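You operate a simulated robot arm through the tools that you are given. There is no shell and no other tool. Be economical: measure what you need, move in short steps, check, and stop when the job is done.

The job below is to be done with a simulated two-armed robot. You get a single attempt, and the scene is never put back.

## Task
Chill device 3 for one cycle on a pad, then test it in a socket.
Fine: power key on first, off once its row shows GOOD; the device stays in its socket.

The check looks at the end state, three seconds after you hand in, the way a careful person would. Anything else that was tipped, shoved, dropped, spilled or broken makes it a failure.

## Robot
Two 7-joint arms with fingered hands on one trunk, on a base that drives. Base frame: it is fixed to the floor where the robot stands at the start and does not move with it; the origin is under the middle of the robot, x ahead of it, y to its left, z up. Units: mm, degrees, N and s.
The left shoulder is at the start at [20, 123, 1212], the right one opposite. With the tool pointing down near the work surface each hand reaches from about 100 to 500 mm from the robot's upright axis, wherever it stands, measured 20 degrees to its own side. Places, roughly: black power key [300, 0, 900]; cold plate [300, 400, 900]; socket block [500, 400, 900]. Payload 2.4 kg a hand.
The TCP of each hand is the grasp point between the finger pads, 17 mm short of the fingertips. In the tool frame z runs along the fingers and y along their closing line. The gripper opens to 88 mm. The gripper's body begins 47 mm behind the TCP. The gripper is a hand of 3 fingers: y runs from the thumb to the fingers, the wrist lies at [0, 0, -165] in the tool frame.
Orientation is that of the tool frame in the base frame, as [roll, pitch, yaw] about the fixed x, y, z axes, in that order (R = Rz(yaw) Ry(pitch) Rx(roll)). With the fingers straight down and closing along the base's y, the tool's x points along the base's -x, its y along +y and its z along -z.

## Interface
- The arms move only by the tool drive_tool. It takes "left_deltas", "right_deltas" or both (then of equal length, played together; a hand with none holds still); each is a list of rows, each an object (a shift or turn left out is 0) with "dp": the shift along the tool's x, y, z in units of 25 mm (1.0 is 25 mm), a list of three; "rotation": the turn, a rotation vector about the tool's x, y, z in units of 6 degrees (1.0 is 6 degrees), a list of three. In form: [{"dp": [x, y, z], "rotation": [rx, ry, rz]}, ...]. A call has 1 to 12 rows; each row shifts and turns the commanded pose from where the row before left it, along the tool's axes as they then stand. A call with a number of a shift or a turn outside -1 to 1 is refused whole. Each row takes 0.2 s and may step no farther than 50 mm and 8.6 degrees from the row before; otherwise, the whole call is refused. A pose out of reach is approached as far as the arm can. The call stops where the force on the tool passes 70 N (or 10 N more than at its start, if that is more) or the arm is blocked; 0.2 s more then pass. In this call time passes only in rows, and 0.2 s behind the last. The reply holds the time, the measured pose of the TCP, the force on the tool along the base axes, the opening and the grip force, in the units named above and with some noise, with the torque about the TCP (base axes, N m) and any sound that the robot's microphone picked up, and new pictures: "views" is both (left out), scene, wrist or none (wrist: the cameras of the hands that moved).
- Cameras (640 x 400 px; columns grow to the right, rows downward): "scene" is now at [39, 40.1, 1655.1]; the picture's right is [0.56, -0.83, 0.00], its down [-0.69, -0.47, -0.56] and it looks along [0.46, 0.31, -0.83] (base axes); focal length 283 px, centre (320, 200). "left" rides on the left gripper at [-52, 4, -66] in its tool frame; the picture's right is [-0.08, -1.00, 0.00], its down [0.78, -0.07, -0.62] and it looks along [0.62, -0.05, 0.78] (tool axes); focal length 243 px, centre (320, 200). "right" rides on the right gripper at [52, 4, -66] in its tool frame; the picture's right is [-0.08, 1.00, 0.00], its down [-0.78, -0.07, -0.62] and it looks along [-0.62, -0.05, 0.78] (tool axes); focal length 243 px, centre (320, 200). There is no depth. A picture from a camera that has moved, and an enlarged one, comes with that camera's place and axes in the base frame and with its lens.
- raise_lower(by): slides the trunk up (or, below 0, down) by that many mm; the arms and the scene camera ride with it, the base frame stays. It gives what a move gives, with no picture.
- steer(legs): drives the robot by 1 to 6 legs, each [ahead, left, turn to the left] in mm, mm and degrees, along the robot's own axes; the way and the turn of a leg run together, so that a leg with both is an arc; at most 1500 mm and 180 degrees a leg. The arms and the cameras ride along, it lands a little off, and it stops where it bumps. It gives what a move gives, and a new picture of the scene camera.
- curl_fingers(finger1, finger2, thumb_bend, hand): sets how far each is bent, from 0 (flat) to 1 (curled in); at 0.3 the hand is open as for a grip, at 0.7 the pads meet at the TCP. One left out holds its place. A second passes; each finger stops where it meets its share of the squeeze, and holds until it gets a number again. It is the only way to open and close the hand. It gives what a move gives, with no picture; readings hold the bend of each and the force on the fingers (four entries, about 0 where the hand has none), thumb and palm.
- turn_head(pan, tilt): turns the head with the scene camera to pan (to the left, within 120 degrees either way) and tilt (down, from -29 to 69), counted from straight ahead of the robot. It gives what a move gives, and a new picture of the scene camera.
- inspect(camera, box): a new picture of the part [left, top, right, bottom] of that camera's present view, enlarged. The clock stands still meanwhile.
- close_job(): hands the job in; it is judged then, once.

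Work in short steps. Places have to be worked out from the pictures, the camera data and where the tool is seen: move nearer, look again, correct. Check each grasp and each placing, and mend what went wrong. You have 120 turns and 260 pictures in all, those below and enlarged ones among them. Open the grippers and draw the arms clear of the work before you hand the job in, unless the task says otherwise; then end with one line.

The tools are called after ">>>" as name(argument=value, ...) on one line, values as JSON. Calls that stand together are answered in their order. drive_tool: Moves the arms, as the interface text tells. Its arguments: {"type":"object","properties":{"left_deltas":{"type":"array"},"right_deltas":{"type":"array"},"views":{"type":"string","enum":["both","scene","wrist","none"]}},"required":[]} The other tools are called the same way: raise_lower (by) slides the trunk up or down; curl_fingers (finger1, finger2, thumb_bend, hand) moves the fingers one by one; steer (legs) drives the base; turn_head (pan, tilt) turns the head that bears the scene camera; inspect (camera, box) takes an enlarged picture of a part of a camera's view; close_job () hands the job in.

At the start:

```text
time_s: 0.0
left_tool_pos: [225.0, 348.9, 1237.9]
left_orientation: [180.0, -0.1, 179.9]
left_wrist_force: [0.7, 0.6, -0.4]
left_torque: [0.0, 0.0, -0.01]
left_grip_width: 87.9
left_grasp_force: 0.1
left_shape: jaw
left_bend: [0.3, 0.3, 0.3]
left_finger forces: [0.0, 0.0, 0.0, 0.0, 0.0, 0.0]
right_tool_pos: [274.1, 32.9, 1278.4]
right_orientation: [179.9, 0.1, -180.0]
right_wrist_force: [-0.1, -0.2, -0.3]
right_torque: [0.0, -0.02, -0.01]
right_grip_width: 87.7
right_grasp_force: 0.1
right_shape: jaw
right_bend: [0.3, 0.3, 0.3]
right_finger forces: [0.0, 0.0, 0.0, 0.0, 0.0, 0.0]
trunk travel left (down, up): [-425.0, 405.0]
robot x, y, heading: [-2.0, -1.7, 0.1]
head pan, tilt: [34.2, 56.0]
```

scene: 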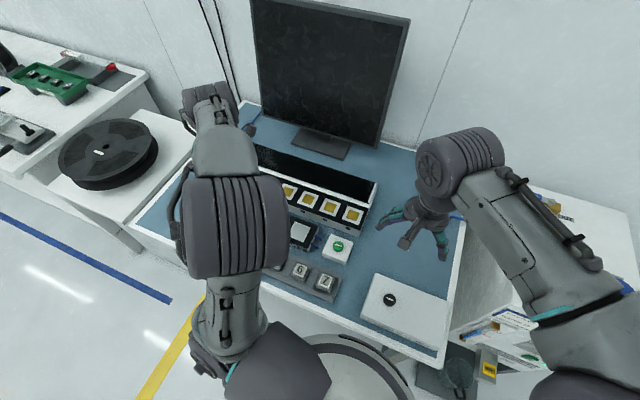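
right: 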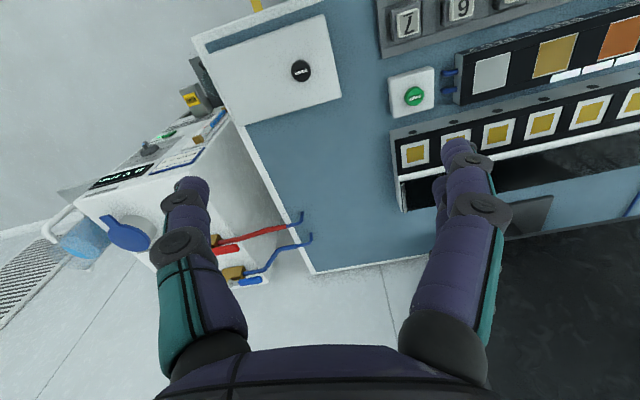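
left: 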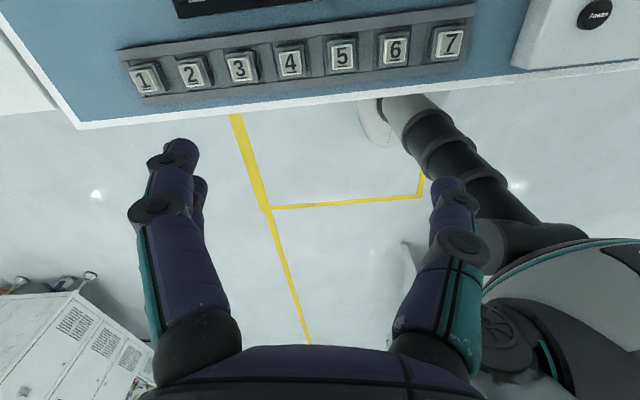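

I'll start by enlarging the start views to read the layout of the panel.

>>> inspect(camera="right", box=[370, 0, 640, 220])

>>> inspect(camera="scene", box=[230, 130, 470, 350])

>>> inspect(camera="left", box=[80, 0, 640, 130])

```text
1.82 times, centred on (505, 110) of right
camera zoom: at [222.2, 38.3, 1343.4], right [0.08, 1.0, 0.0], down [0.78, -0.07, 0.62], along [0.62, -0.05, -0.78], focal length 441 px, centre (-16, 364)
```

zoom: 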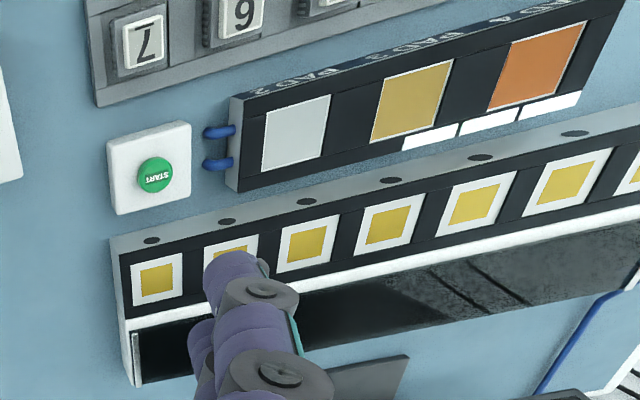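

```text
1.82 times, centred on (350, 240) of scene
camera zoom: at [39.0, 40.1, 1655.1], right [0.56, -0.83, 0.0], down [-0.69, -0.47, -0.56], along [0.46, 0.31, -0.83], focal length 514 px, centre (266, 127)
```

zoom: 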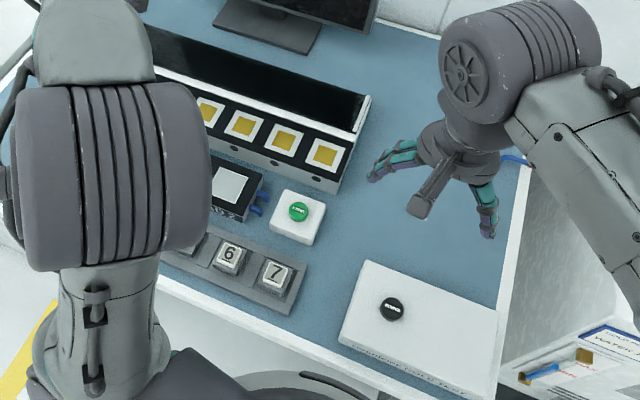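

```text
1.14 times, centred on (360, 65) of left
camera zoom: at [277.1, 353.5, 1303.1], right [0.08, -1.0, 0.0], down [-0.78, -0.07, 0.62], along [-0.62, -0.05, -0.78], focal length 277 px, centre (274, 354)
```

zoom: 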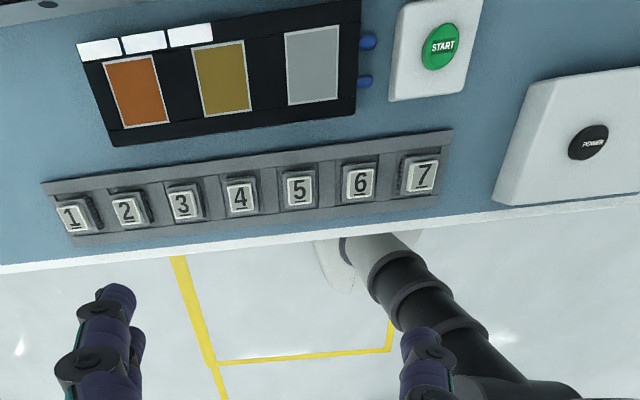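

The pad block, START button, the 7-socket block and the device tray are clear. I look at the monitor and the pads' labels.

>>> turn_head(pan=25, tilt=30)

>>> drive_tool(left_deltas=[{"dp": [1, 1, -1]}, {"dp": [1, 1, -1]}, {"dp": [1, 1, 0]}, {"dp": [1, 1, 0]}, {"dp": [0, 1, 0]}, {"dp": [0, 1, 0]}], right_deltas=[{"dp": [0, 1, -1]}, {"dp": [0, 1, -1]}, {"dp": [0, 1, -1]}, {"dp": [0, 1, 0]}, {"dp": [0, 1, 0]}, {"dp": [0, 1, 0]}])

```text
time_s: 0.9
left_tool_pos: [224.5, 349.5, 1237.2]
left_orientation: [180.0, 0.1, 180.0]
left_wrist_force: [0.3, -0.1, 0.4]
left_torque: [0.02, 0.0, -0.01]
left_grip_width: 87.8
left_grasp_force: 0.0
left_shape: jaw
left_bend: [0.3, 0.3, 0.3]
left_finger forces: [0.1, 0.0, 0.1, 0.1, 0.1, 0.1]
right_tool_pos: [273.5, 33.8, 1278.2]
right_orientation: [179.9, 0.1, -179.9]
right_wrist_force: [0.3, 0.0, 0.9]
right_torque: [0.03, 0.01, -0.01]
right_grip_width: 88.0
right_grasp_force: 0.2
right_shape: jaw
right_bend: [0.3, 0.3, 0.3]
right_finger forces: [0.1, 0.1, 0.0, 0.0, 0.0, 0.0]
trunk travel left (down, up): [-425.0, 405.0]
robot x, y, heading: [1.0, -2.0, -0.1]
head pan, tilt: [25.0, 30.0]
camera scene: at [62.2, 38.4, 1692.2], right [0.42, -0.91, 0.0], down [-0.45, -0.21, -0.87], along [0.78, 0.37, -0.5], focal length 283 px, centre (320, 200)
```

scene: 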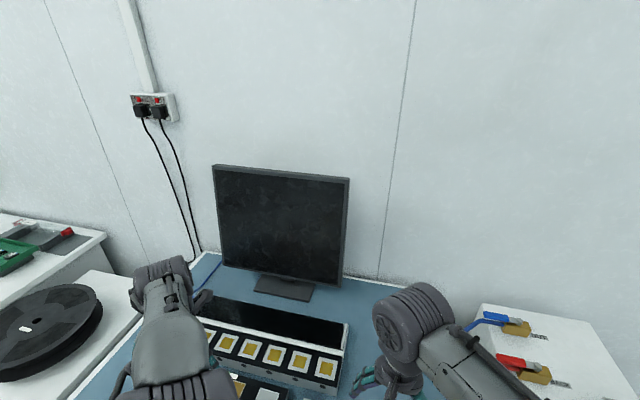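

```text
time_s: 2.3
left_tool_pos: [123.3, 499.9, 1291.4]
left_orientation: [180.0, 0.0, -180.0]
left_wrist_force: [0.1, 0.2, -0.1]
left_torque: [0.0, -0.02, -0.01]
left_grip_width: 87.8
left_grasp_force: 0.0
left_shape: jaw
left_bend: [0.3, 0.3, 0.3]
left_finger forces: [0.0, 0.1, 0.0, 0.0, 0.0, 0.0]
right_tool_pos: [247.4, 111.1, 1309.6]
right_orientation: [179.9, 0.1, -180.0]
right_wrist_force: [-0.8, -0.6, 0.4]
right_torque: [0.05, -0.03, 0.03]
right_grip_width: 87.9
right_grasp_force: 0.1
right_shape: jaw
right_bend: [0.3, 0.3, 0.3]
right_finger forces: [0.1, 0.1, 0.1, 0.1, 0.1, 0.0]
right hand out of reach, approached as far as the arm can: row 2, 3, 4, 5, 6
trunk travel left (down, up): [-425.0, 405.0]
robot x, y, heading: [-1.4, -1.0, 0.1]
head pan, tilt: [25.0, 30.0]
camera scene: at [61.9, 39.6, 1692.3], right [0.42, -0.91, 0.0], down [-0.45, -0.21, -0.87], along [0.78, 0.37, -0.5], focal length 283 px, centre (320, 200)
camera right: at [195.7, 115.8, 1374.2], right [0.08, 1.0, 0.0], down [0.78, -0.07, 0.62], along [0.62, -0.05, -0.78], focal length 243 px, centre (320, 200)
camera left: at [175.9, 503.8, 1354.9], right [0.08, -1.0, 0.0], down [-0.78, -0.07, 0.62], along [-0.62, -0.05, -0.78], focal length 243 px, centre (320, 200)
```

scene: 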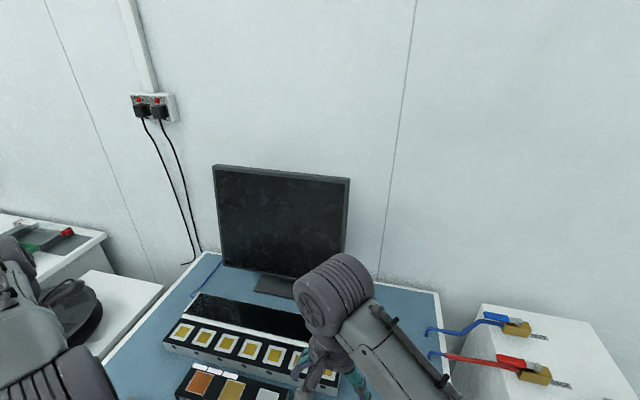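
right: 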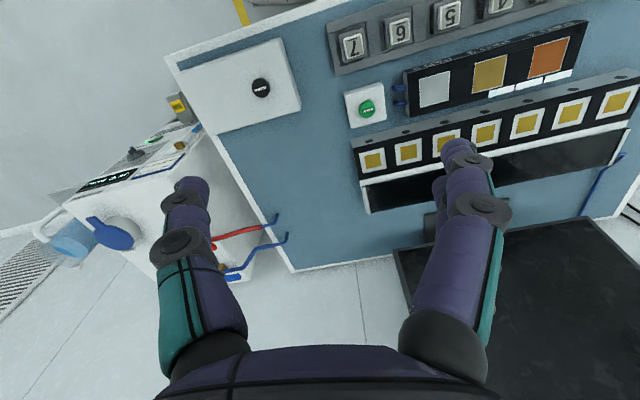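
left: 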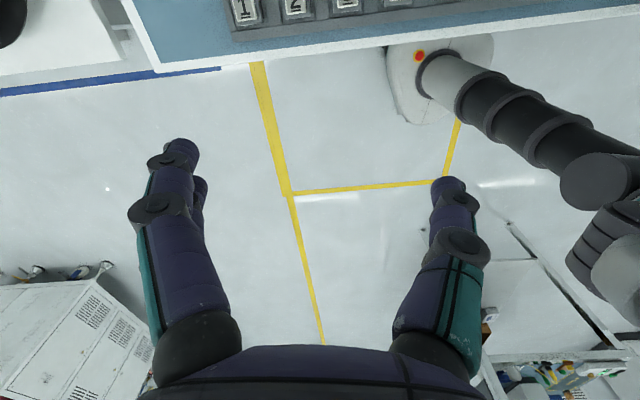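

I'll pull the right arm back out of the way and look down at the bench from the head.

>>> drive_tool(right_deltas=[{"dp": [0, -1, 0]}, {"dp": [0, -1, 0]}, {"dp": [0, -1, 0]}, {"dp": [0, -1, 0]}, {"dp": [0, -1, 0]}, {"dp": [0, -1, 0]}, {"dp": [0, -1, 0]}, {"dp": [0, -1, 0]}, {"dp": [0, -1, 0]}, {"dp": [0, -1, 0]}, {"dp": [0, -1, 0]}, {"dp": [0, -1, 0]}], views="none")

>>> turn_head(pan=30, tilt=58)

```text
time_s: 4.9
left_tool_pos: [125.1, 496.4, 1290.4]
left_orientation: [180.0, -0.1, 179.9]
left_wrist_force: [-0.5, -0.5, -0.6]
left_torque: [0.01, 0.0, -0.01]
left_grip_width: 87.8
left_grasp_force: 0.1
left_shape: jaw
left_bend: [0.3, 0.3, 0.3]
left_finger forces: [0.1, 0.0, 0.0, 0.1, 0.0, 0.0]
right_tool_pos: [249.7, -192.3, 1306.2]
right_orientation: [180.0, 0.1, -179.8]
right_wrist_force: [0.0, -0.5, 0.3]
right_torque: [0.04, 0.02, -0.03]
right_grip_width: 87.8
right_grasp_force: 0.1
right_shape: jaw
right_bend: [0.3, 0.3, 0.3]
right_finger forces: [0.1, 0.1, 0.0, 0.0, 0.1, 0.1]
trunk travel left (down, up): [-425.0, 405.0]
robot x, y, heading: [0.3, -3.6, 0.2]
head pan, tilt: [25.0, 30.0]
```

```text
time_s: 5.8
left_tool_pos: [125.0, 497.5, 1289.9]
left_orientation: [-179.9, 0.0, 180.0]
left_wrist_force: [-0.3, -0.3, -0.4]
left_torque: [0.03, 0.01, -0.01]
left_grip_width: 87.7
left_grasp_force: 0.1
left_shape: jaw
left_bend: [0.3, 0.3, 0.3]
left_finger forces: [0.0, 0.0, 0.1, 0.0, 0.1, 0.0]
right_tool_pos: [249.0, -191.9, 1306.3]
right_orientation: [-180.0, 0.1, -180.0]
right_wrist_force: [-0.7, 0.2, -0.6]
right_torque: [0.01, 0.01, 0.0]
right_grip_width: 87.8
right_grasp_force: 0.1
right_shape: jaw
right_bend: [0.3, 0.3, 0.3]
right_finger forces: [0.0, 0.0, 0.0, 0.1, 0.0, 0.0]
trunk travel left (down, up): [-425.0, 405.0]
robot x, y, heading: [-2.1, -0.5, 0.0]
head pan, tilt: [30.0, 58.0]
camera scene: at [39.8, 34.5, 1652.6], right [0.5, -0.87, 0.0], down [-0.73, -0.42, -0.53], along [0.46, 0.27, -0.85], focal length 283 px, centre (320, 200)
```

scene: 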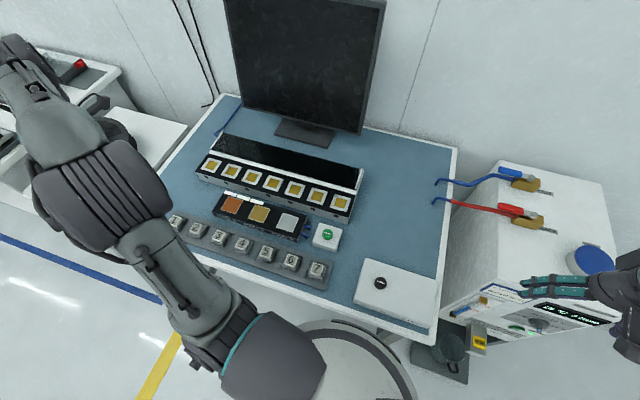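

Now a clear view. I enlarge it.

>>> inspect(camera="scene", box=[160, 170, 340, 290])

>>> inspect(camera="scene", box=[190, 120, 370, 240])

>>> inspect(camera="scene", box=[300, 210, 460, 320])

```text
3.33 times, centred on (250, 230) of scene
camera zoom: at [39.8, 34.5, 1652.6], right [0.5, -0.87, 0.0], down [-0.73, -0.42, -0.53], along [0.46, 0.27, -0.85], focal length 942 px, centre (553, 100)
```

zoom: 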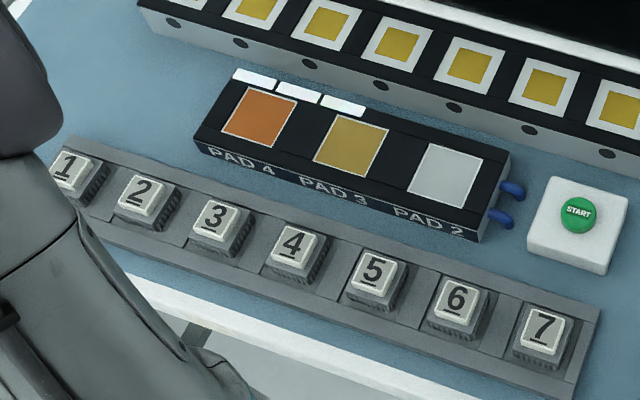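

```text
3.33 times, centred on (280, 180) of scene
camera zoom: at [39.8, 34.5, 1652.6], right [0.5, -0.87, 0.0], down [-0.73, -0.42, -0.53], along [0.46, 0.27, -0.85], focal length 942 px, centre (453, 267)
```

zoom: 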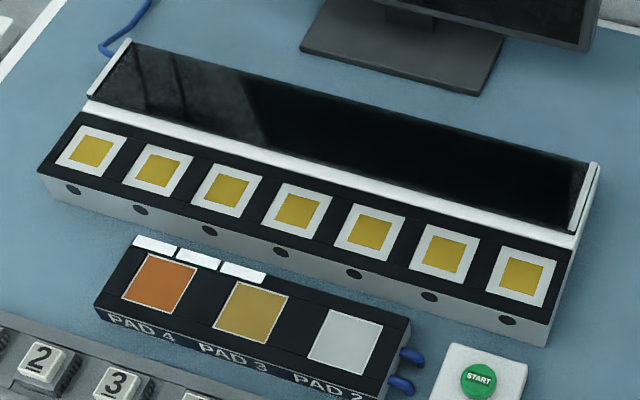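

```text
3.64 times, centred on (380, 265) of scene
camera zoom: at [39.8, 34.5, 1652.6], right [0.5, -0.87, 0.0], down [-0.73, -0.42, -0.53], along [0.46, 0.27, -0.85], focal length 1028 px, centre (102, -36)
```

zoom: 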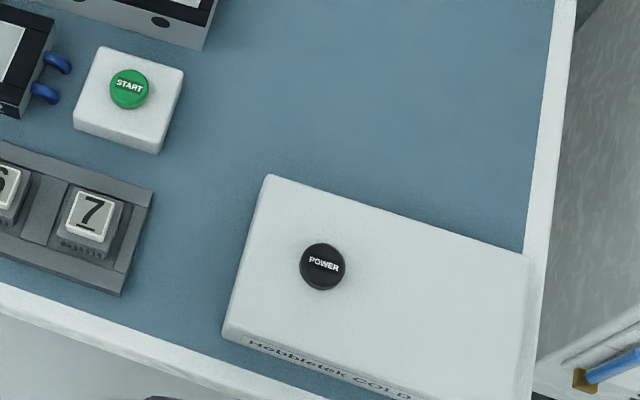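

The row runs at about 10.4° to the base frame: device 3 is near (195,470), pad 3 (314,410), pad 2 (332,315), socket 7 (475,207), socket 6 (460,285), START (357,191), POWER (303,0). I shift the robot left and square it to the bench so everything is in reach.

>>> steer(legs=[[0, 150, 10.4]])

```text
time_s: 7.2
left_tool_pos: [18.8, 667.4, 1290.0]
left_orientation: [-179.9, 0.0, -169.6]
left_wrist_force: [0.1, -0.3, 0.4]
left_torque: [-0.02, 0.0, -0.02]
left_grip_width: 88.0
left_grasp_force: 0.0
left_shape: jaw
left_bend: [0.3, 0.3, 0.3]
left_finger forces: [0.0, 0.0, 0.0, 0.0, 0.0, 0.1]
right_tool_pos: [265.4, 14.0, 1305.0]
right_orientation: [-179.9, 0.0, -169.5]
right_wrist_force: [-0.5, -0.6, -0.3]
right_torque: [-0.03, 0.0, -0.03]
right_grip_width: 87.7
right_grasp_force: 0.0
right_shape: jaw
right_bend: [0.3, 0.3, 0.3]
right_finger forces: [0.0, 0.0, 0.0, 0.1, 0.0, 0.1]
trunk travel left (down, up): [-425.0, 405.0]
robot x, y, heading: [-14.6, 156.0, 10.3]
head pan, tilt: [30.0, 58.0]
camera scene: at [18.4, 198.1, 1652.5], right [0.65, -0.76, 0.0], down [-0.65, -0.55, -0.53], along [0.4, 0.34, -0.85], focal length 283 px, centre (320, 200)
```

scene: 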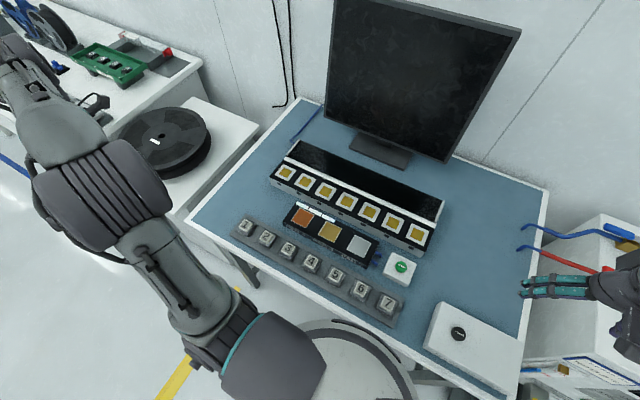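

Good. I turn the head to face the bench squarely, so I can triangulate against the earlier view.

>>> turn_head(pan=5, tilt=62)

>>> inspect(camera="scene", box=[180, 100, 380, 225])

>>> inspect(camera="scene", box=[320, 150, 520, 275])

```text
time_s: 8.1
left_tool_pos: [17.6, 667.6, 1291.0]
left_orientation: [179.9, 0.0, -169.6]
left_wrist_force: [0.5, 0.3, -0.9]
left_torque: [0.03, 0.0, 0.02]
left_grip_width: 87.8
left_grasp_force: 0.2
left_shape: jaw
left_bend: [0.3, 0.3, 0.3]
left_finger forces: [0.1, 0.1, 0.0, 0.1, 0.1, 0.1]
right_tool_pos: [264.8, 11.7, 1307.0]
right_orientation: [-179.9, 0.1, -169.6]
right_wrist_force: [0.6, 0.6, -0.3]
right_torque: [-0.01, -0.02, -0.02]
right_grip_width: 87.8
right_grasp_force: 0.1
right_shape: jaw
right_bend: [0.3, 0.3, 0.3]
right_finger forces: [0.0, 0.1, 0.0, 0.0, 0.0, 0.1]
trunk travel left (down, up): [-425.0, 405.0]
robot x, y, heading: [-14.3, 157.8, 10.4]
head pan, tilt: [5.0, 62.0]
camera scene: at [28.3, 168.9, 1647.9], right [0.27, -0.96, 0.0], down [-0.85, -0.24, -0.47], along [0.45, 0.12, -0.88], focal length 283 px, centre (320, 200)
```

scene: 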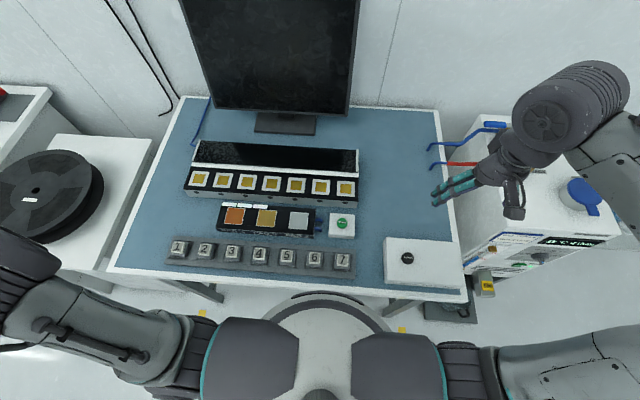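

```text
3.20 times, centred on (280, 162) of scene
camera zoom: at [28.3, 168.9, 1647.9], right [0.27, -0.96, 0.0], down [-0.85, -0.24, -0.47], along [0.45, 0.12, -0.88], focal length 904 px, centre (448, 320)
```

zoom: 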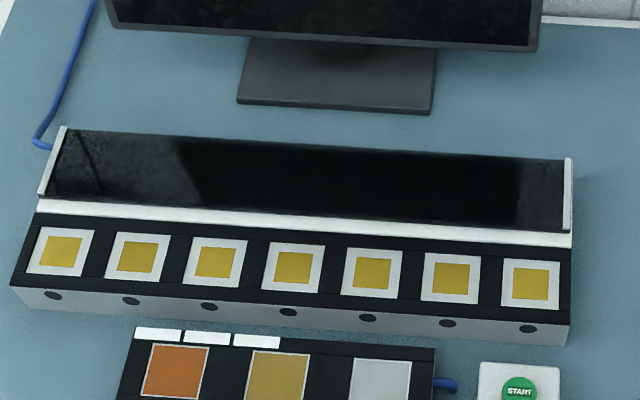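

```text
3.20 times, centred on (420, 212) of scene
camera zoom: at [28.3, 168.9, 1647.9], right [0.27, -0.96, 0.0], down [-0.85, -0.24, -0.47], along [0.45, 0.12, -0.88], focal length 904 px, centre (0, 160)
```

zoom: 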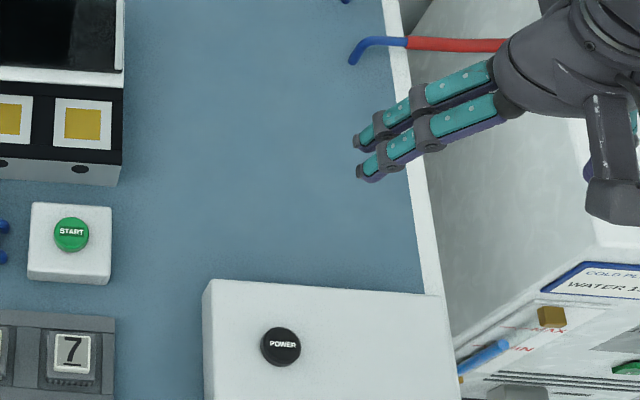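

Triangulated: POWER top ≈ (300,1,912), START top ≈ (362,194,888), device tops ≈ z 871. I enlarge the device tray and the chiller panel too.

>>> inspect(camera="scene", box=[150, 195, 370, 285])

>>> inspect(camera="scene", box=[440, 160, 640, 320])

```text
2.91 times, centred on (260, 240) of scene
camera zoom: at [28.3, 168.9, 1647.9], right [0.27, -0.96, 0.0], down [-0.85, -0.24, -0.47], along [0.45, 0.12, -0.88], focal length 822 px, centre (494, 84)
```

zoom: 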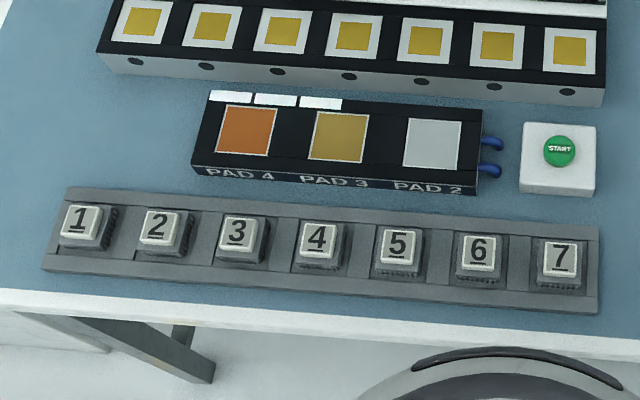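

```text
2.50 times, centred on (540, 240) of scene
camera zoom: at [28.3, 168.9, 1647.9], right [0.27, -0.96, 0.0], down [-0.85, -0.24, -0.47], along [0.45, 0.12, -0.88], focal length 707 px, centre (-230, 100)
```

zoom: 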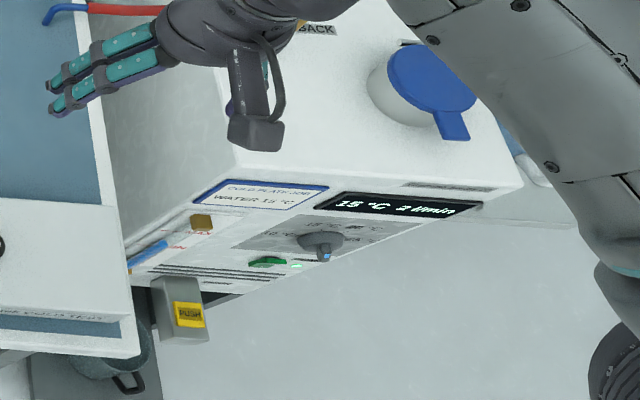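

The chiller has a card ("COLD PLATE JOB: WATER 15 °C") and a readout. I look closer, since the water might need setting.

>>> inspect(camera="scene", box=[480, 225, 640, 305])

>>> turn_head(pan=-45, tilt=55)

```text
4.00 times, centred on (560, 265) of scene
camera zoom: at [28.3, 168.9, 1647.9], right [0.27, -0.96, 0.0], down [-0.85, -0.24, -0.47], along [0.45, 0.12, -0.88], focal length 1131 px, centre (-640, -60)
```

zoom: 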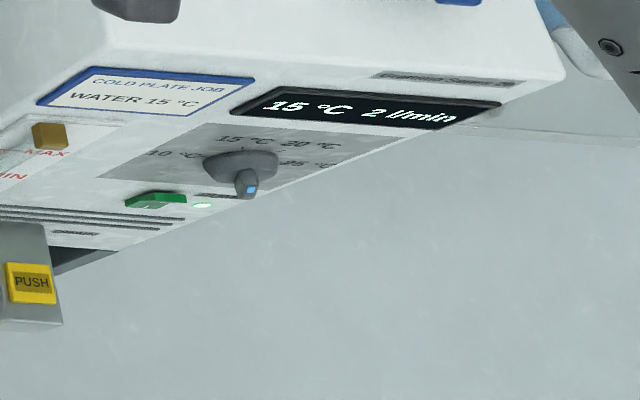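

```text
time_s: 9.3
left_tool_pos: [19.1, 667.4, 1289.6]
left_orientation: [-179.9, 0.0, -169.6]
left_wrist_force: [0.6, 0.1, 0.9]
left_torque: [-0.04, 0.0, -0.02]
left_grip_width: 87.9
left_grasp_force: 0.1
left_shape: jaw
left_bend: [0.3, 0.3, 0.3]
left_finger forces: [0.0, 0.0, 0.0, 0.1, 0.1, 0.1]
right_tool_pos: [266.3, 12.2, 1306.7]
right_orientation: [-180.0, 0.1, -169.6]
right_wrist_force: [-1.2, -0.3, -0.5]
right_torque: [-0.01, 0.01, 0.0]
right_grip_width: 87.8
right_grasp_force: 0.1
right_shape: jaw
right_bend: [0.3, 0.3, 0.3]
right_finger forces: [0.0, 0.1, 0.0, 0.1, 0.1, 0.0]
trunk travel left (down, up): [-425.0, 405.0]
robot x, y, heading: [-15.1, 154.2, 10.4]
head pan, tilt: [-45.0, 55.0]
camera scene: at [25.7, 110.7, 1656.3], right [-0.57, -0.82, 0.0], down [-0.67, 0.46, -0.57], along [0.47, -0.33, -0.82], focal length 283 px, centre (320, 200)
```

scene: 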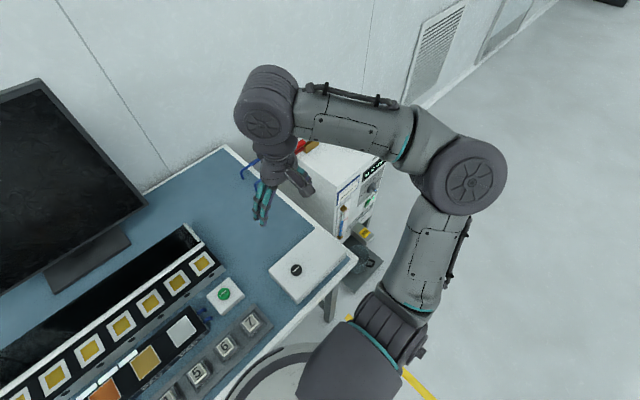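

The chiller already runs at 15 °C with 2 l/min flow, so leave it. I close the right hand to poke with, and move it above the POWER key.

>>> curl_fingers(hand="right", finger1=0.7, finger2=0.7, thumb_bend=0.7)

>>> drive_tool(right_deltas=[{"dp": [-0.63, -0.34, 1]}, {"dp": [-0.63, -0.34, 1]}, {"dp": [0, 0, 1]}, {"dp": [0, 0, 1]}, {"dp": [0, 0, 1]}, {"dp": [0, 0, 1]}, {"dp": [0, 0, 1]}, {"dp": [0, 0, 1]}, {"dp": [0, 0, 1]}, {"dp": [0, 0, 1]}, {"dp": [0, 0, 1]}, {"dp": [0, 0, 1]}], views="both")

```text
time_s: 10.3
left_tool_pos: [17.8, 666.7, 1291.7]
left_orientation: [-180.0, 0.0, -169.5]
left_wrist_force: [0.4, -0.6, 0.0]
left_torque: [-0.01, -0.02, 0.03]
left_grip_width: 87.8
left_grasp_force: 0.0
left_shape: jaw
left_bend: [0.3, 0.3, 0.3]
left_finger forces: [0.0, 0.0, 0.0, 0.0, 0.0, 0.1]
right_tool_pos: [267.1, 11.8, 1306.2]
right_orientation: [-179.9, 0.1, -169.6]
right_wrist_force: [0.3, -0.7, -0.7]
right_torque: [0.01, -0.02, 0.01]
right_grip_width: 0.0
right_grasp_force: 0.1
right_shape: fingers
right_bend: [0.7, 0.7, 0.7]
right_finger forces: [0.0, 0.1, 0.1, 0.0, 0.1, 0.0]
trunk travel left (down, up): [-425.0, 405.0]
robot x, y, heading: [-15.5, 156.4, 10.2]
head pan, tilt: [-45.0, 55.0]
```

```text
time_s: 12.9
left_tool_pos: [18.7, 668.1, 1290.2]
left_orientation: [180.0, 0.0, -169.6]
left_wrist_force: [0.5, -0.4, 0.1]
left_torque: [0.02, -0.01, 0.01]
left_grip_width: 87.9
left_grasp_force: 0.0
left_shape: jaw
left_bend: [0.3, 0.3, 0.3]
left_finger forces: [0.0, 0.1, 0.0, 0.0, 0.0, 0.0]
right_tool_pos: [302.6, 2.0, 1004.4]
right_orientation: [180.0, 0.2, -169.5]
right_wrist_force: [-0.1, 0.1, 0.2]
right_torque: [-0.02, -0.01, 0.02]
right_grip_width: 0.2
right_grasp_force: 0.1
right_shape: fingers
right_bend: [0.7, 0.7, 0.7]
right_finger forces: [0.0, 0.0, 0.1, 0.0, 0.0, 0.1]
trunk travel left (down, up): [-425.0, 405.0]
robot x, y, heading: [-15.8, 157.0, 10.4]
head pan, tilt: [-45.0, 55.0]
camera scene: at [26.2, 110.8, 1656.3], right [-0.57, -0.82, 0.0], down [-0.67, 0.47, -0.57], along [0.47, -0.33, -0.82], focal length 283 px, centre (320, 200)
camera right: at [250.8, -2.8, 1069.8], right [-0.1, 1.0, 0.0], down [0.78, 0.07, 0.62], along [0.62, 0.06, -0.78], focal length 243 px, centre (320, 200)
```

scene: 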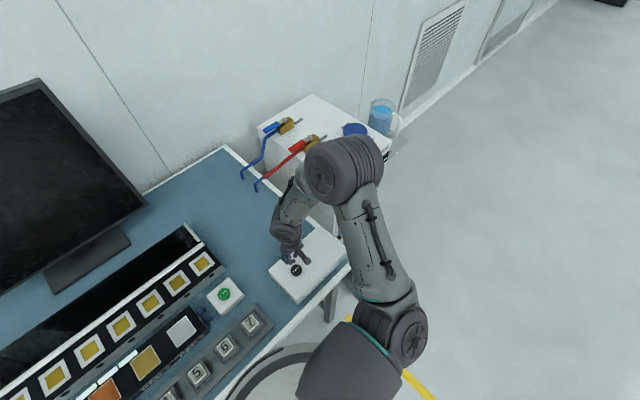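
right: 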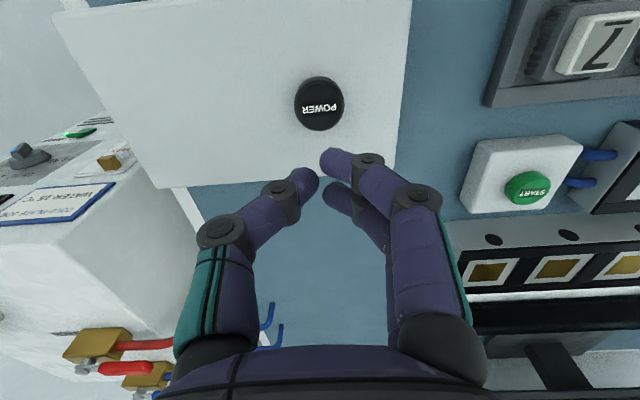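

The key projects at about (299.5, 2); the fingertips are right above it. I lower to just above the key.

>>> drive_tool(right_deltas=[{"dp": [0.1, 0.02, 0.9]}, {"dp": [0, 0, 0.9]}, {"dp": [0, 0, 0.6]}, {"dp": [0, 0, 0.2]}], views="wrist")

```text
time_s: 13.9
left_tool_pos: [17.4, 667.9, 1290.8]
left_orientation: [180.0, 0.0, -169.6]
left_wrist_force: [0.0, 0.3, -0.1]
left_torque: [-0.04, -0.03, 0.02]
left_grip_width: 87.9
left_grasp_force: 0.1
left_shape: jaw
left_bend: [0.3, 0.3, 0.3]
left_finger forces: [0.0, 0.0, 0.0, 0.0, 0.1, 0.0]
right_tool_pos: [297.6, 1.5, 940.1]
right_orientation: [180.0, 0.0, -169.6]
right_wrist_force: [-0.3, 0.2, 1.2]
right_torque: [-0.02, -0.03, -0.01]
right_grip_width: 0.0
right_grasp_force: 0.1
right_shape: fingers
right_bend: [0.7, 0.7, 0.7]
right_finger forces: [0.0, 0.0, 0.0, 0.0, 0.1, 0.0]
trunk travel left (down, up): [-425.0, 405.0]
robot x, y, heading: [-11.6, 158.9, 10.7]
head pan, tilt: [-45.0, 55.0]
camera right: at [245.9, -3.4, 1006.6], right [-0.1, 1.0, 0.0], down [0.78, 0.08, 0.62], along [0.62, 0.06, -0.78], focal length 243 px, centre (320, 200)
```

right: 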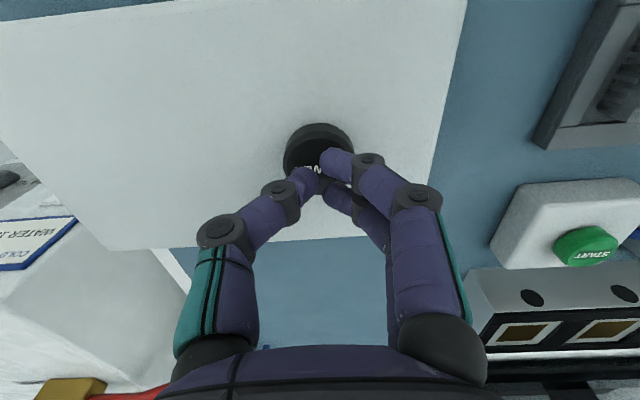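

The tips are right over the key. I press down in small steps.

>>> drive_tool(right_deltas=[{"dp": [0, 0, 0.15]}, {"dp": [0, 0, 0.15]}, {"dp": [0, 0, 0.15]}], views="none")

>>> drive_tool(right_deltas=[{"dp": [0, 0, 0.1]}], views="scene")

```text
time_s: 14.7
left_tool_pos: [18.7, 667.8, 1290.4]
left_orientation: [-180.0, 0.0, -169.6]
left_wrist_force: [-0.2, 0.3, -0.6]
left_torque: [-0.01, 0.0, 0.0]
left_grip_width: 87.8
left_grasp_force: 0.1
left_shape: jaw
left_bend: [0.3, 0.3, 0.3]
left_finger forces: [0.0, 0.1, 0.0, 0.0, 0.0, 0.1]
right_tool_pos: [298.0, 2.1, 930.2]
right_orientation: [-180.0, 0.1, -169.6]
right_wrist_force: [1.9, -0.3, 5.6]
right_torque: [-0.06, 0.0, -0.04]
right_grip_width: 0.0
right_grasp_force: 2.7
right_shape: fingers
right_bend: [0.7, 0.7, 0.7]
right_finger forces: [1.0, 0.9, 0.0, 0.1, 3.9, 0.0]
trunk travel left (down, up): [-425.0, 405.0]
robot x, y, heading: [-16.8, 157.6, 10.4]
head pan, tilt: [-45.0, 55.0]
heard: click
```

```text
time_s: 15.1
left_tool_pos: [18.3, 667.9, 1289.4]
left_orientation: [-180.0, 0.0, -169.7]
left_wrist_force: [0.3, 1.0, 0.1]
left_torque: [-0.03, 0.01, 0.0]
left_grip_width: 88.0
left_grasp_force: 0.2
left_shape: jaw
left_bend: [0.3, 0.3, 0.3]
left_finger forces: [0.0, 0.0, 0.1, 0.1, 0.1, 0.1]
right_tool_pos: [297.0, 1.6, 929.0]
right_orientation: [-180.0, 0.2, -169.6]
right_wrist_force: [-1.5, -1.0, 13.6]
right_torque: [-0.05, 0.05, 0.01]
right_grip_width: 0.0
right_grasp_force: 6.6
right_shape: fingers
right_bend: [0.71, 0.7, 0.7]
right_finger forces: [3.0, 2.8, 0.0, 0.0, 7.9, 0.0]
trunk travel left (down, up): [-425.0, 405.0]
robot x, y, heading: [-15.6, 158.0, 10.5]
head pan, tilt: [-45.0, 55.0]
camera scene: at [24.5, 111.0, 1656.5], right [-0.57, -0.82, 0.0], down [-0.67, 0.47, -0.57], along [0.47, -0.33, -0.82], focal length 283 px, centre (320, 200)
```

scene: 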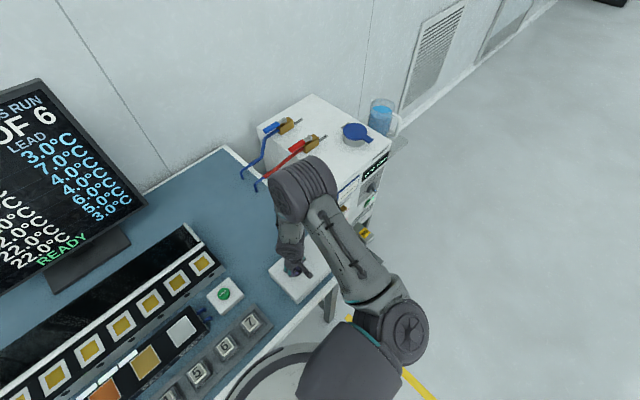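

Clicked, and the monitor came on. I lift the right hand clear and turn to read the monitor.

>>> drive_tool(right_deltas=[{"dp": [0, 0, -0.4]}, {"dp": [0, 0, -1]}, {"dp": [0, 0, -1]}, {"dp": [0, 0, -1]}, {"dp": [0, -1, -1]}, {"dp": [0, -1, -1]}, {"dp": [0, -1, 0]}, {"dp": [0, -1, 0]}], views="none")

>>> turn_head(pan=5, tilt=48)

>>> inspect(camera="scene", box=[160, 30, 380, 280])

```text
time_s: 16.9
left_tool_pos: [17.8, 666.8, 1290.9]
left_orientation: [180.0, 0.0, -169.6]
left_wrist_force: [0.0, 0.2, -0.2]
left_torque: [0.01, -0.01, 0.01]
left_grip_width: 88.0
left_grasp_force: 0.1
left_shape: jaw
left_bend: [0.3, 0.3, 0.3]
left_finger forces: [0.0, 0.0, 0.0, 0.1, 0.0, 0.1]
right_tool_pos: [316.5, -97.7, 1064.3]
right_orientation: [180.0, 0.0, -169.5]
right_wrist_force: [0.3, -0.8, 0.2]
right_torque: [-0.02, -0.04, -0.01]
right_grip_width: 0.0
right_grasp_force: 0.1
right_shape: fingers
right_bend: [0.7, 0.7, 0.7]
right_finger forces: [0.1, 0.0, 0.1, 0.0, 0.1, 0.1]
trunk travel left (down, up): [-425.0, 405.0]
robot x, y, heading: [-16.6, 153.4, 10.4]
head pan, tilt: [-45.0, 55.0]
```

```text
time_s: 18.1
left_tool_pos: [19.0, 667.0, 1289.0]
left_orientation: [-179.9, 0.0, -169.8]
left_wrist_force: [-0.4, 0.0, 0.2]
left_torque: [0.01, -0.01, -0.01]
left_grip_width: 88.0
left_grasp_force: 0.0
left_shape: jaw
left_bend: [0.3, 0.3, 0.3]
left_finger forces: [0.0, 0.0, 0.0, 0.0, 0.0, 0.0]
right_tool_pos: [316.4, -97.5, 1064.2]
right_orientation: [180.0, 0.1, -169.6]
right_wrist_force: [0.1, 0.2, 0.3]
right_torque: [0.03, 0.01, 0.01]
right_grip_width: 0.2
right_grasp_force: 0.1
right_shape: fingers
right_bend: [0.7, 0.7, 0.7]
right_finger forces: [0.2, 0.0, 0.0, 0.0, 0.0, 0.0]
trunk travel left (down, up): [-425.0, 405.0]
robot x, y, heading: [-16.6, 155.3, 10.6]
head pan, tilt: [5.0, 48.0]
camera scene: at [42.3, 172.3, 1665.5], right [0.26, -0.96, 0.0], down [-0.72, -0.2, -0.67], along [0.65, 0.18, -0.74], focal length 283 px, centre (320, 200)
```

scene: 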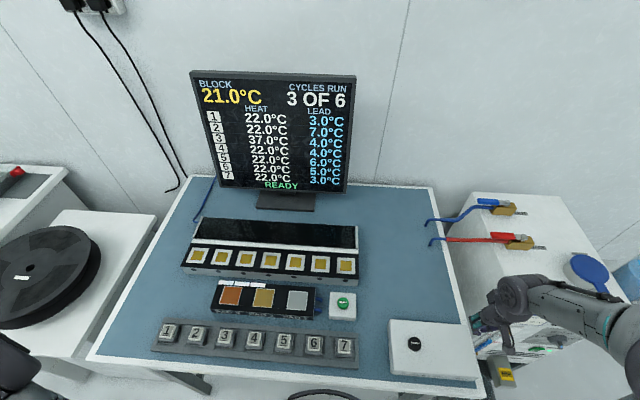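

```text
1.60 times, centred on (270, 155) of scene
camera zoom: at [42.3, 172.3, 1665.5], right [0.26, -0.96, 0.0], down [-0.72, -0.2, -0.67], along [0.65, 0.18, -0.74], focal length 452 px, centre (400, 272)
```

zoom: 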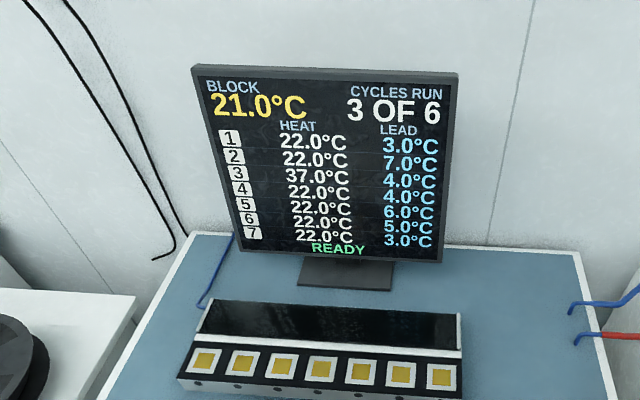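

The monitor shows BLOCK 21.0 °C, cycles run 3 of 6, and device 3 with HEAT 37 °C, LEAD 4 °C. The pad choice must matter, so I read everything written around the pads.

>>> inspect(camera="scene", box=[200, 270, 360, 330])

>>> inspect(camera="scene", box=[170, 205, 370, 285])

>>> inspect(camera="scene", box=[370, 310, 500, 400])

>>> inspect(camera="scene", box=[180, 70, 370, 195])

```text
4.00 times, centred on (280, 300) of scene
camera zoom: at [42.3, 172.3, 1665.5], right [0.26, -0.96, 0.0], down [-0.72, -0.2, -0.67], along [0.65, 0.18, -0.74], focal length 1131 px, centre (480, -200)
```

zoom: 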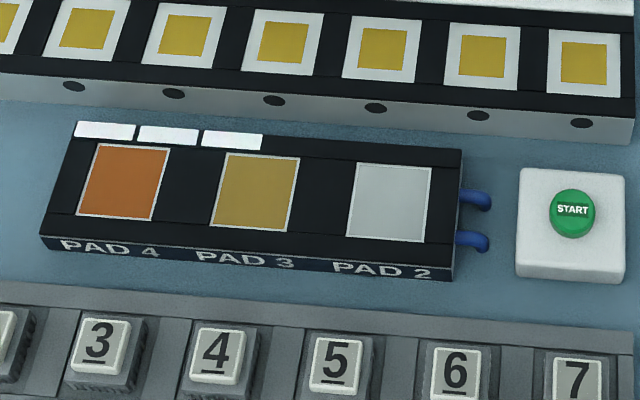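

```text
3.20 times, centred on (270, 245) of scene
camera zoom: at [42.3, 172.3, 1665.5], right [0.26, -0.96, 0.0], down [-0.72, -0.2, -0.67], along [0.65, 0.18, -0.74], focal length 904 px, centre (480, 56)
```

zoom: 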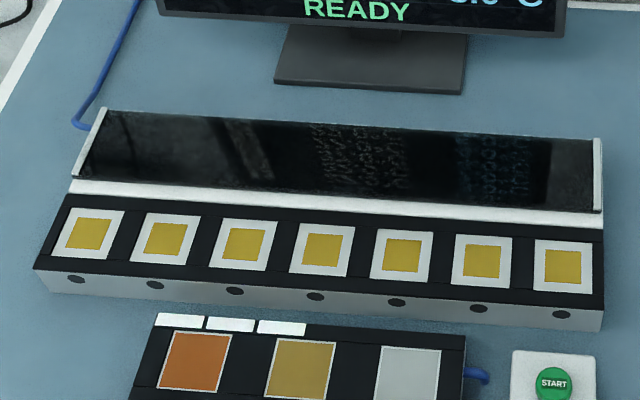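

```text
4.44 times, centred on (435, 355) of scene
camera zoom: at [42.3, 172.3, 1665.5], right [0.26, -0.96, 0.0], down [-0.72, -0.2, -0.67], along [0.65, 0.18, -0.74], focal length 1256 px, centre (-191, -489)
```

zoom: 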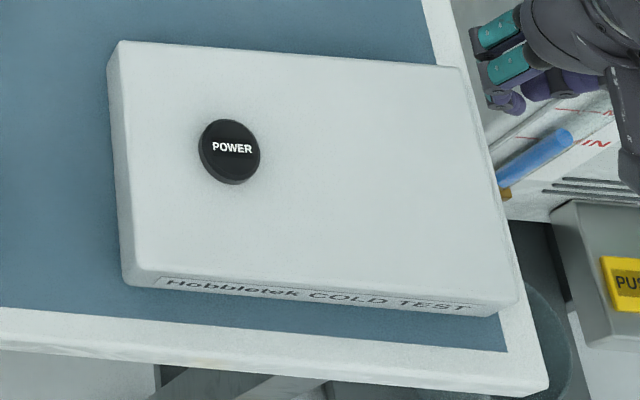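

```text
3.20 times, centred on (275, 132) of scene
camera zoom: at [42.3, 172.3, 1665.5], right [0.26, -0.96, 0.0], down [-0.72, -0.2, -0.67], along [0.65, 0.18, -0.74], focal length 904 px, centre (464, 416)
```

zoom: 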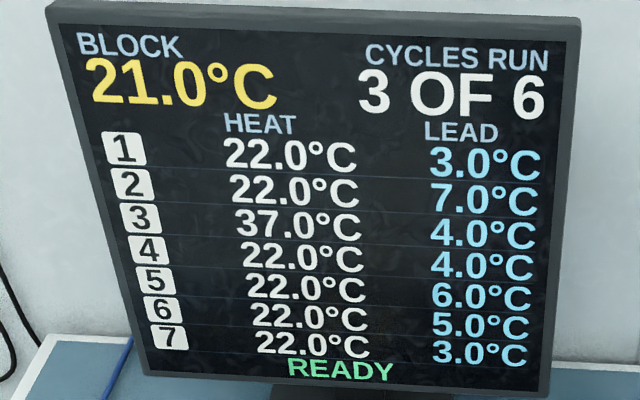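

Three of six cycle tallies are used. Device 3 is 16 °C above the block with a 4 °C lead allowed: 16/4 = 4, so PAD 4 (copper, the best conductor) is the pad that brings it to its lead. I bring the left hand over device 3.

>>> drive_tool(left_deltas=[{"dp": [-0.48, -0.73, 0.9]}, {"dp": [-0.48, -0.73, 0.9]}, {"dp": [-0.48, -0.73, 0.9]}, {"dp": [-0.48, -0.73, 0.9]}, {"dp": [-0.48, -0.73, 0.9]}, {"dp": [-0.48, -0.73, 0.9]}, {"dp": [-0.48, -0.73, 0.9]}, {"dp": [-0.48, -0.73, 0.9]}, {"dp": [-0.48, -0.73, 0.9]}, {"dp": [-0.48, -0.73, 0.9]}, {"dp": [-0.48, -0.73, 0.9]}, {"dp": [-0.48, -0.73, 0.9]}], views="both")

```text
time_s: 20.7
left_tool_pos: [199.9, 476.8, 1021.3]
left_orientation: [179.9, 0.0, -169.6]
left_wrist_force: [0.5, -0.2, 0.1]
left_torque: [0.01, 0.01, 0.03]
left_grip_width: 87.7
left_grasp_force: 0.1
left_shape: jaw
left_bend: [0.3, 0.3, 0.3]
left_finger forces: [0.0, 0.0, 0.0, 0.0, 0.0, 0.1]
right_tool_pos: [317.3, -98.3, 1063.6]
right_orientation: [-180.0, 0.0, -169.7]
right_wrist_force: [-0.3, 0.8, -1.0]
right_torque: [0.05, 0.06, 0.0]
right_grip_width: 0.1
right_grasp_force: 0.0
right_shape: fingers
right_bend: [0.7, 0.7, 0.7]
right_finger forces: [0.1, 0.1, 0.0, 0.0, 0.0, 0.0]
trunk travel left (down, up): [-425.0, 405.0]
robot x, y, heading: [-13.5, 153.8, 10.1]
head pan, tilt: [5.0, 48.0]
camera scene: at [42.8, 172.3, 1665.5], right [0.27, -0.96, 0.0], down [-0.72, -0.2, -0.67], along [0.64, 0.18, -0.74], focal length 283 px, centre (320, 200)
camera left: at [250.2, 491.1, 1086.3], right [0.26, -0.96, 0.0], down [-0.76, -0.21, 0.62], along [-0.6, -0.16, -0.78], focal length 243 px, centre (320, 200)
```

scene: 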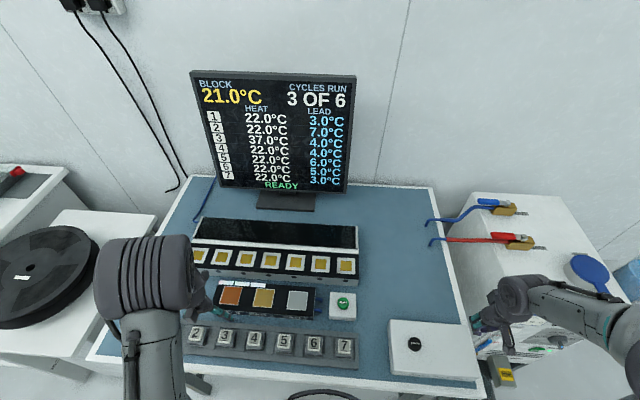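
left: 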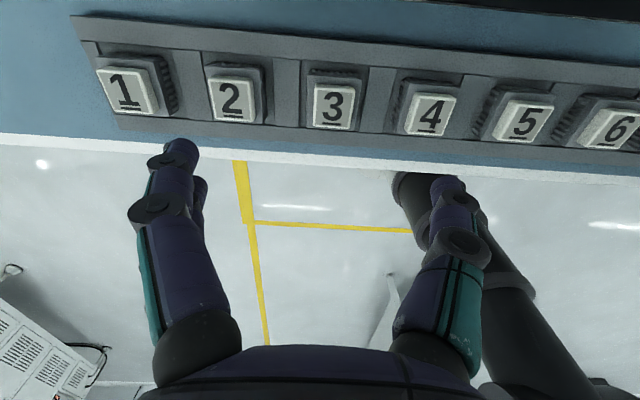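

Combining rays, device 3's cap is near (196,468) with top z ≈ 893. I correct and come lower for a better look.

>>> drive_tool(left_deltas=[{"dp": [0.14, -0.18, 1]}, {"dp": [0.14, -0.18, 1]}, {"dp": [0, 0, 0.6]}], views="wrist")

>>> curl_fingers(hand="left", finger1=0.38, finger2=0.38, thumb_bend=0.38)

>>> inspect(camera="left", box=[130, 0, 530, 250])

```text
time_s: 21.5
left_tool_pos: [192.8, 467.0, 957.7]
left_orientation: [-180.0, 0.0, -169.7]
left_wrist_force: [-0.2, 0.2, -0.6]
left_torque: [0.01, 0.0, -0.01]
left_grip_width: 88.1
left_grasp_force: 0.0
left_shape: jaw
left_bend: [0.3, 0.3, 0.3]
left_finger forces: [0.1, 0.0, 0.0, 0.1, 0.0, 0.1]
right_tool_pos: [316.2, -97.4, 1062.8]
right_orientation: [180.0, 0.1, -169.6]
right_wrist_force: [-0.2, -0.2, 0.4]
right_torque: [0.01, 0.03, 0.02]
right_grip_width: 0.1
right_grasp_force: 0.1
right_shape: fingers
right_bend: [0.7, 0.7, 0.7]
right_finger forces: [0.1, 0.0, 0.1, 0.0, 0.0, 0.0]
trunk travel left (down, up): [-425.0, 405.0]
robot x, y, heading: [-15.6, 152.3, 10.6]
head pan, tilt: [5.0, 48.0]
camera left: at [244.3, 482.6, 1021.6], right [0.26, -0.96, 0.0], down [-0.76, -0.21, 0.62], along [-0.6, -0.16, -0.78], focal length 243 px, centre (320, 200)
```

left: 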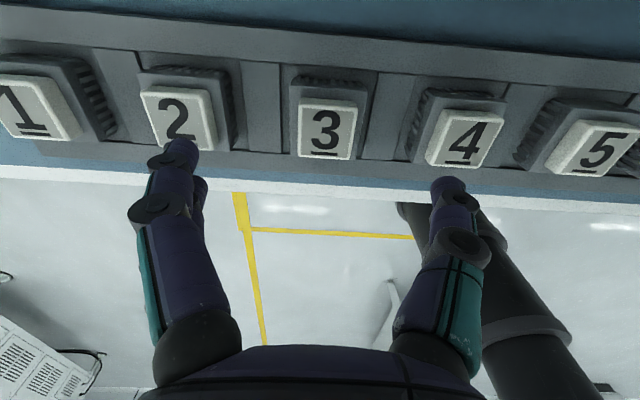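

```text
time_s: 22.5
left_tool_pos: [193.8, 468.4, 956.1]
left_orientation: [-179.9, 0.0, -169.6]
left_wrist_force: [0.1, 0.5, 0.7]
left_torque: [0.01, 0.02, 0.02]
left_grip_width: 67.8
left_grasp_force: 0.0
left_shape: fingers
left_bend: [0.38, 0.38, 0.38]
left_finger forces: [0.0, 0.1, 0.0, 0.0, 0.1, 0.0]
right_tool_pos: [316.2, -97.0, 1062.4]
right_orientation: [180.0, 0.2, -169.5]
right_wrist_force: [-0.3, 0.5, 0.7]
right_torque: [0.02, -0.03, -0.02]
right_grip_width: 0.0
right_grasp_force: 0.2
right_shape: fingers
right_bend: [0.7, 0.7, 0.7]
right_finger forces: [0.0, 0.0, 0.0, 0.0, 0.1, 0.0]
trunk travel left (down, up): [-425.0, 405.0]
robot x, y, heading: [-12.5, 154.9, 10.4]
head pan, tilt: [5.0, 48.0]
```

```text
1.60 times, centred on (330, 125) of left
camera zoom: at [244.1, 482.6, 1021.9], right [0.26, -0.96, 0.0], down [-0.76, -0.21, 0.62], along [-0.6, -0.16, -0.78], focal length 388 px, centre (304, 320)
```

zoom: 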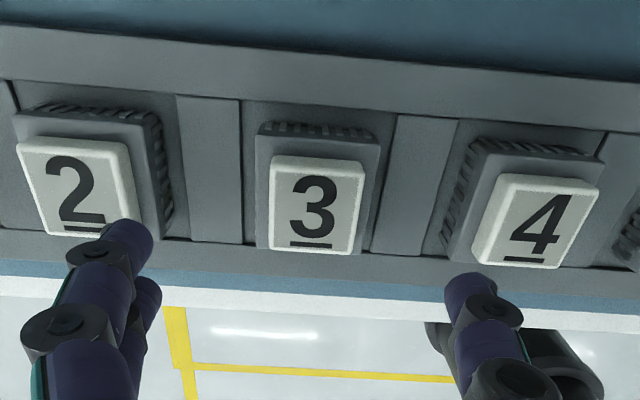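

Device: cap ~31 mm over a base ~40 mm, top near z 893, centre ≈ (192.5,466.5). The TCP is already nearly centred; I go down in two stages with the opening at 68 mm.

>>> drive_tool(left_deltas=[{"dp": [0, -0.06, 0.8]}, {"dp": [0, 0, 0.8]}, {"dp": [0, 0, 0.3]}], views="wrist")

```text
time_s: 23.3
left_tool_pos: [194.1, 467.2, 908.6]
left_orientation: [-179.9, -0.1, -169.6]
left_wrist_force: [-1.0, 0.7, -0.3]
left_torque: [-0.04, -0.04, 0.0]
left_grip_width: 67.6
left_grasp_force: 0.1
left_shape: fingers
left_bend: [0.38, 0.38, 0.38]
left_finger forces: [0.0, 0.0, 0.1, 0.1, 0.0, 0.0]
right_tool_pos: [317.2, -98.0, 1063.2]
right_orientation: [180.0, 0.0, -169.5]
right_wrist_force: [0.1, 0.1, -0.8]
right_torque: [0.0, -0.04, 0.01]
right_grip_width: 0.2
right_grasp_force: 0.1
right_shape: fingers
right_bend: [0.7, 0.7, 0.7]
right_finger forces: [0.0, 0.1, 0.0, 0.0, 0.0, 0.0]
trunk travel left (down, up): [-425.0, 405.0]
robot x, y, heading: [-13.9, 156.6, 10.2]
head pan, tilt: [5.0, 48.0]
camera left: at [245.3, 481.3, 974.1], right [0.26, -0.96, 0.0], down [-0.76, -0.21, 0.62], along [-0.6, -0.16, -0.78], focal length 243 px, centre (320, 200)
```

left: 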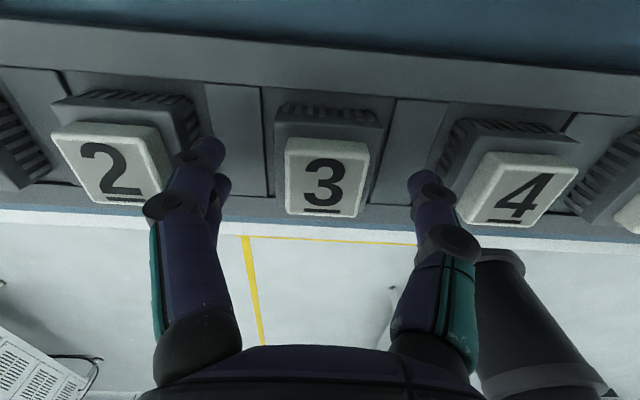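

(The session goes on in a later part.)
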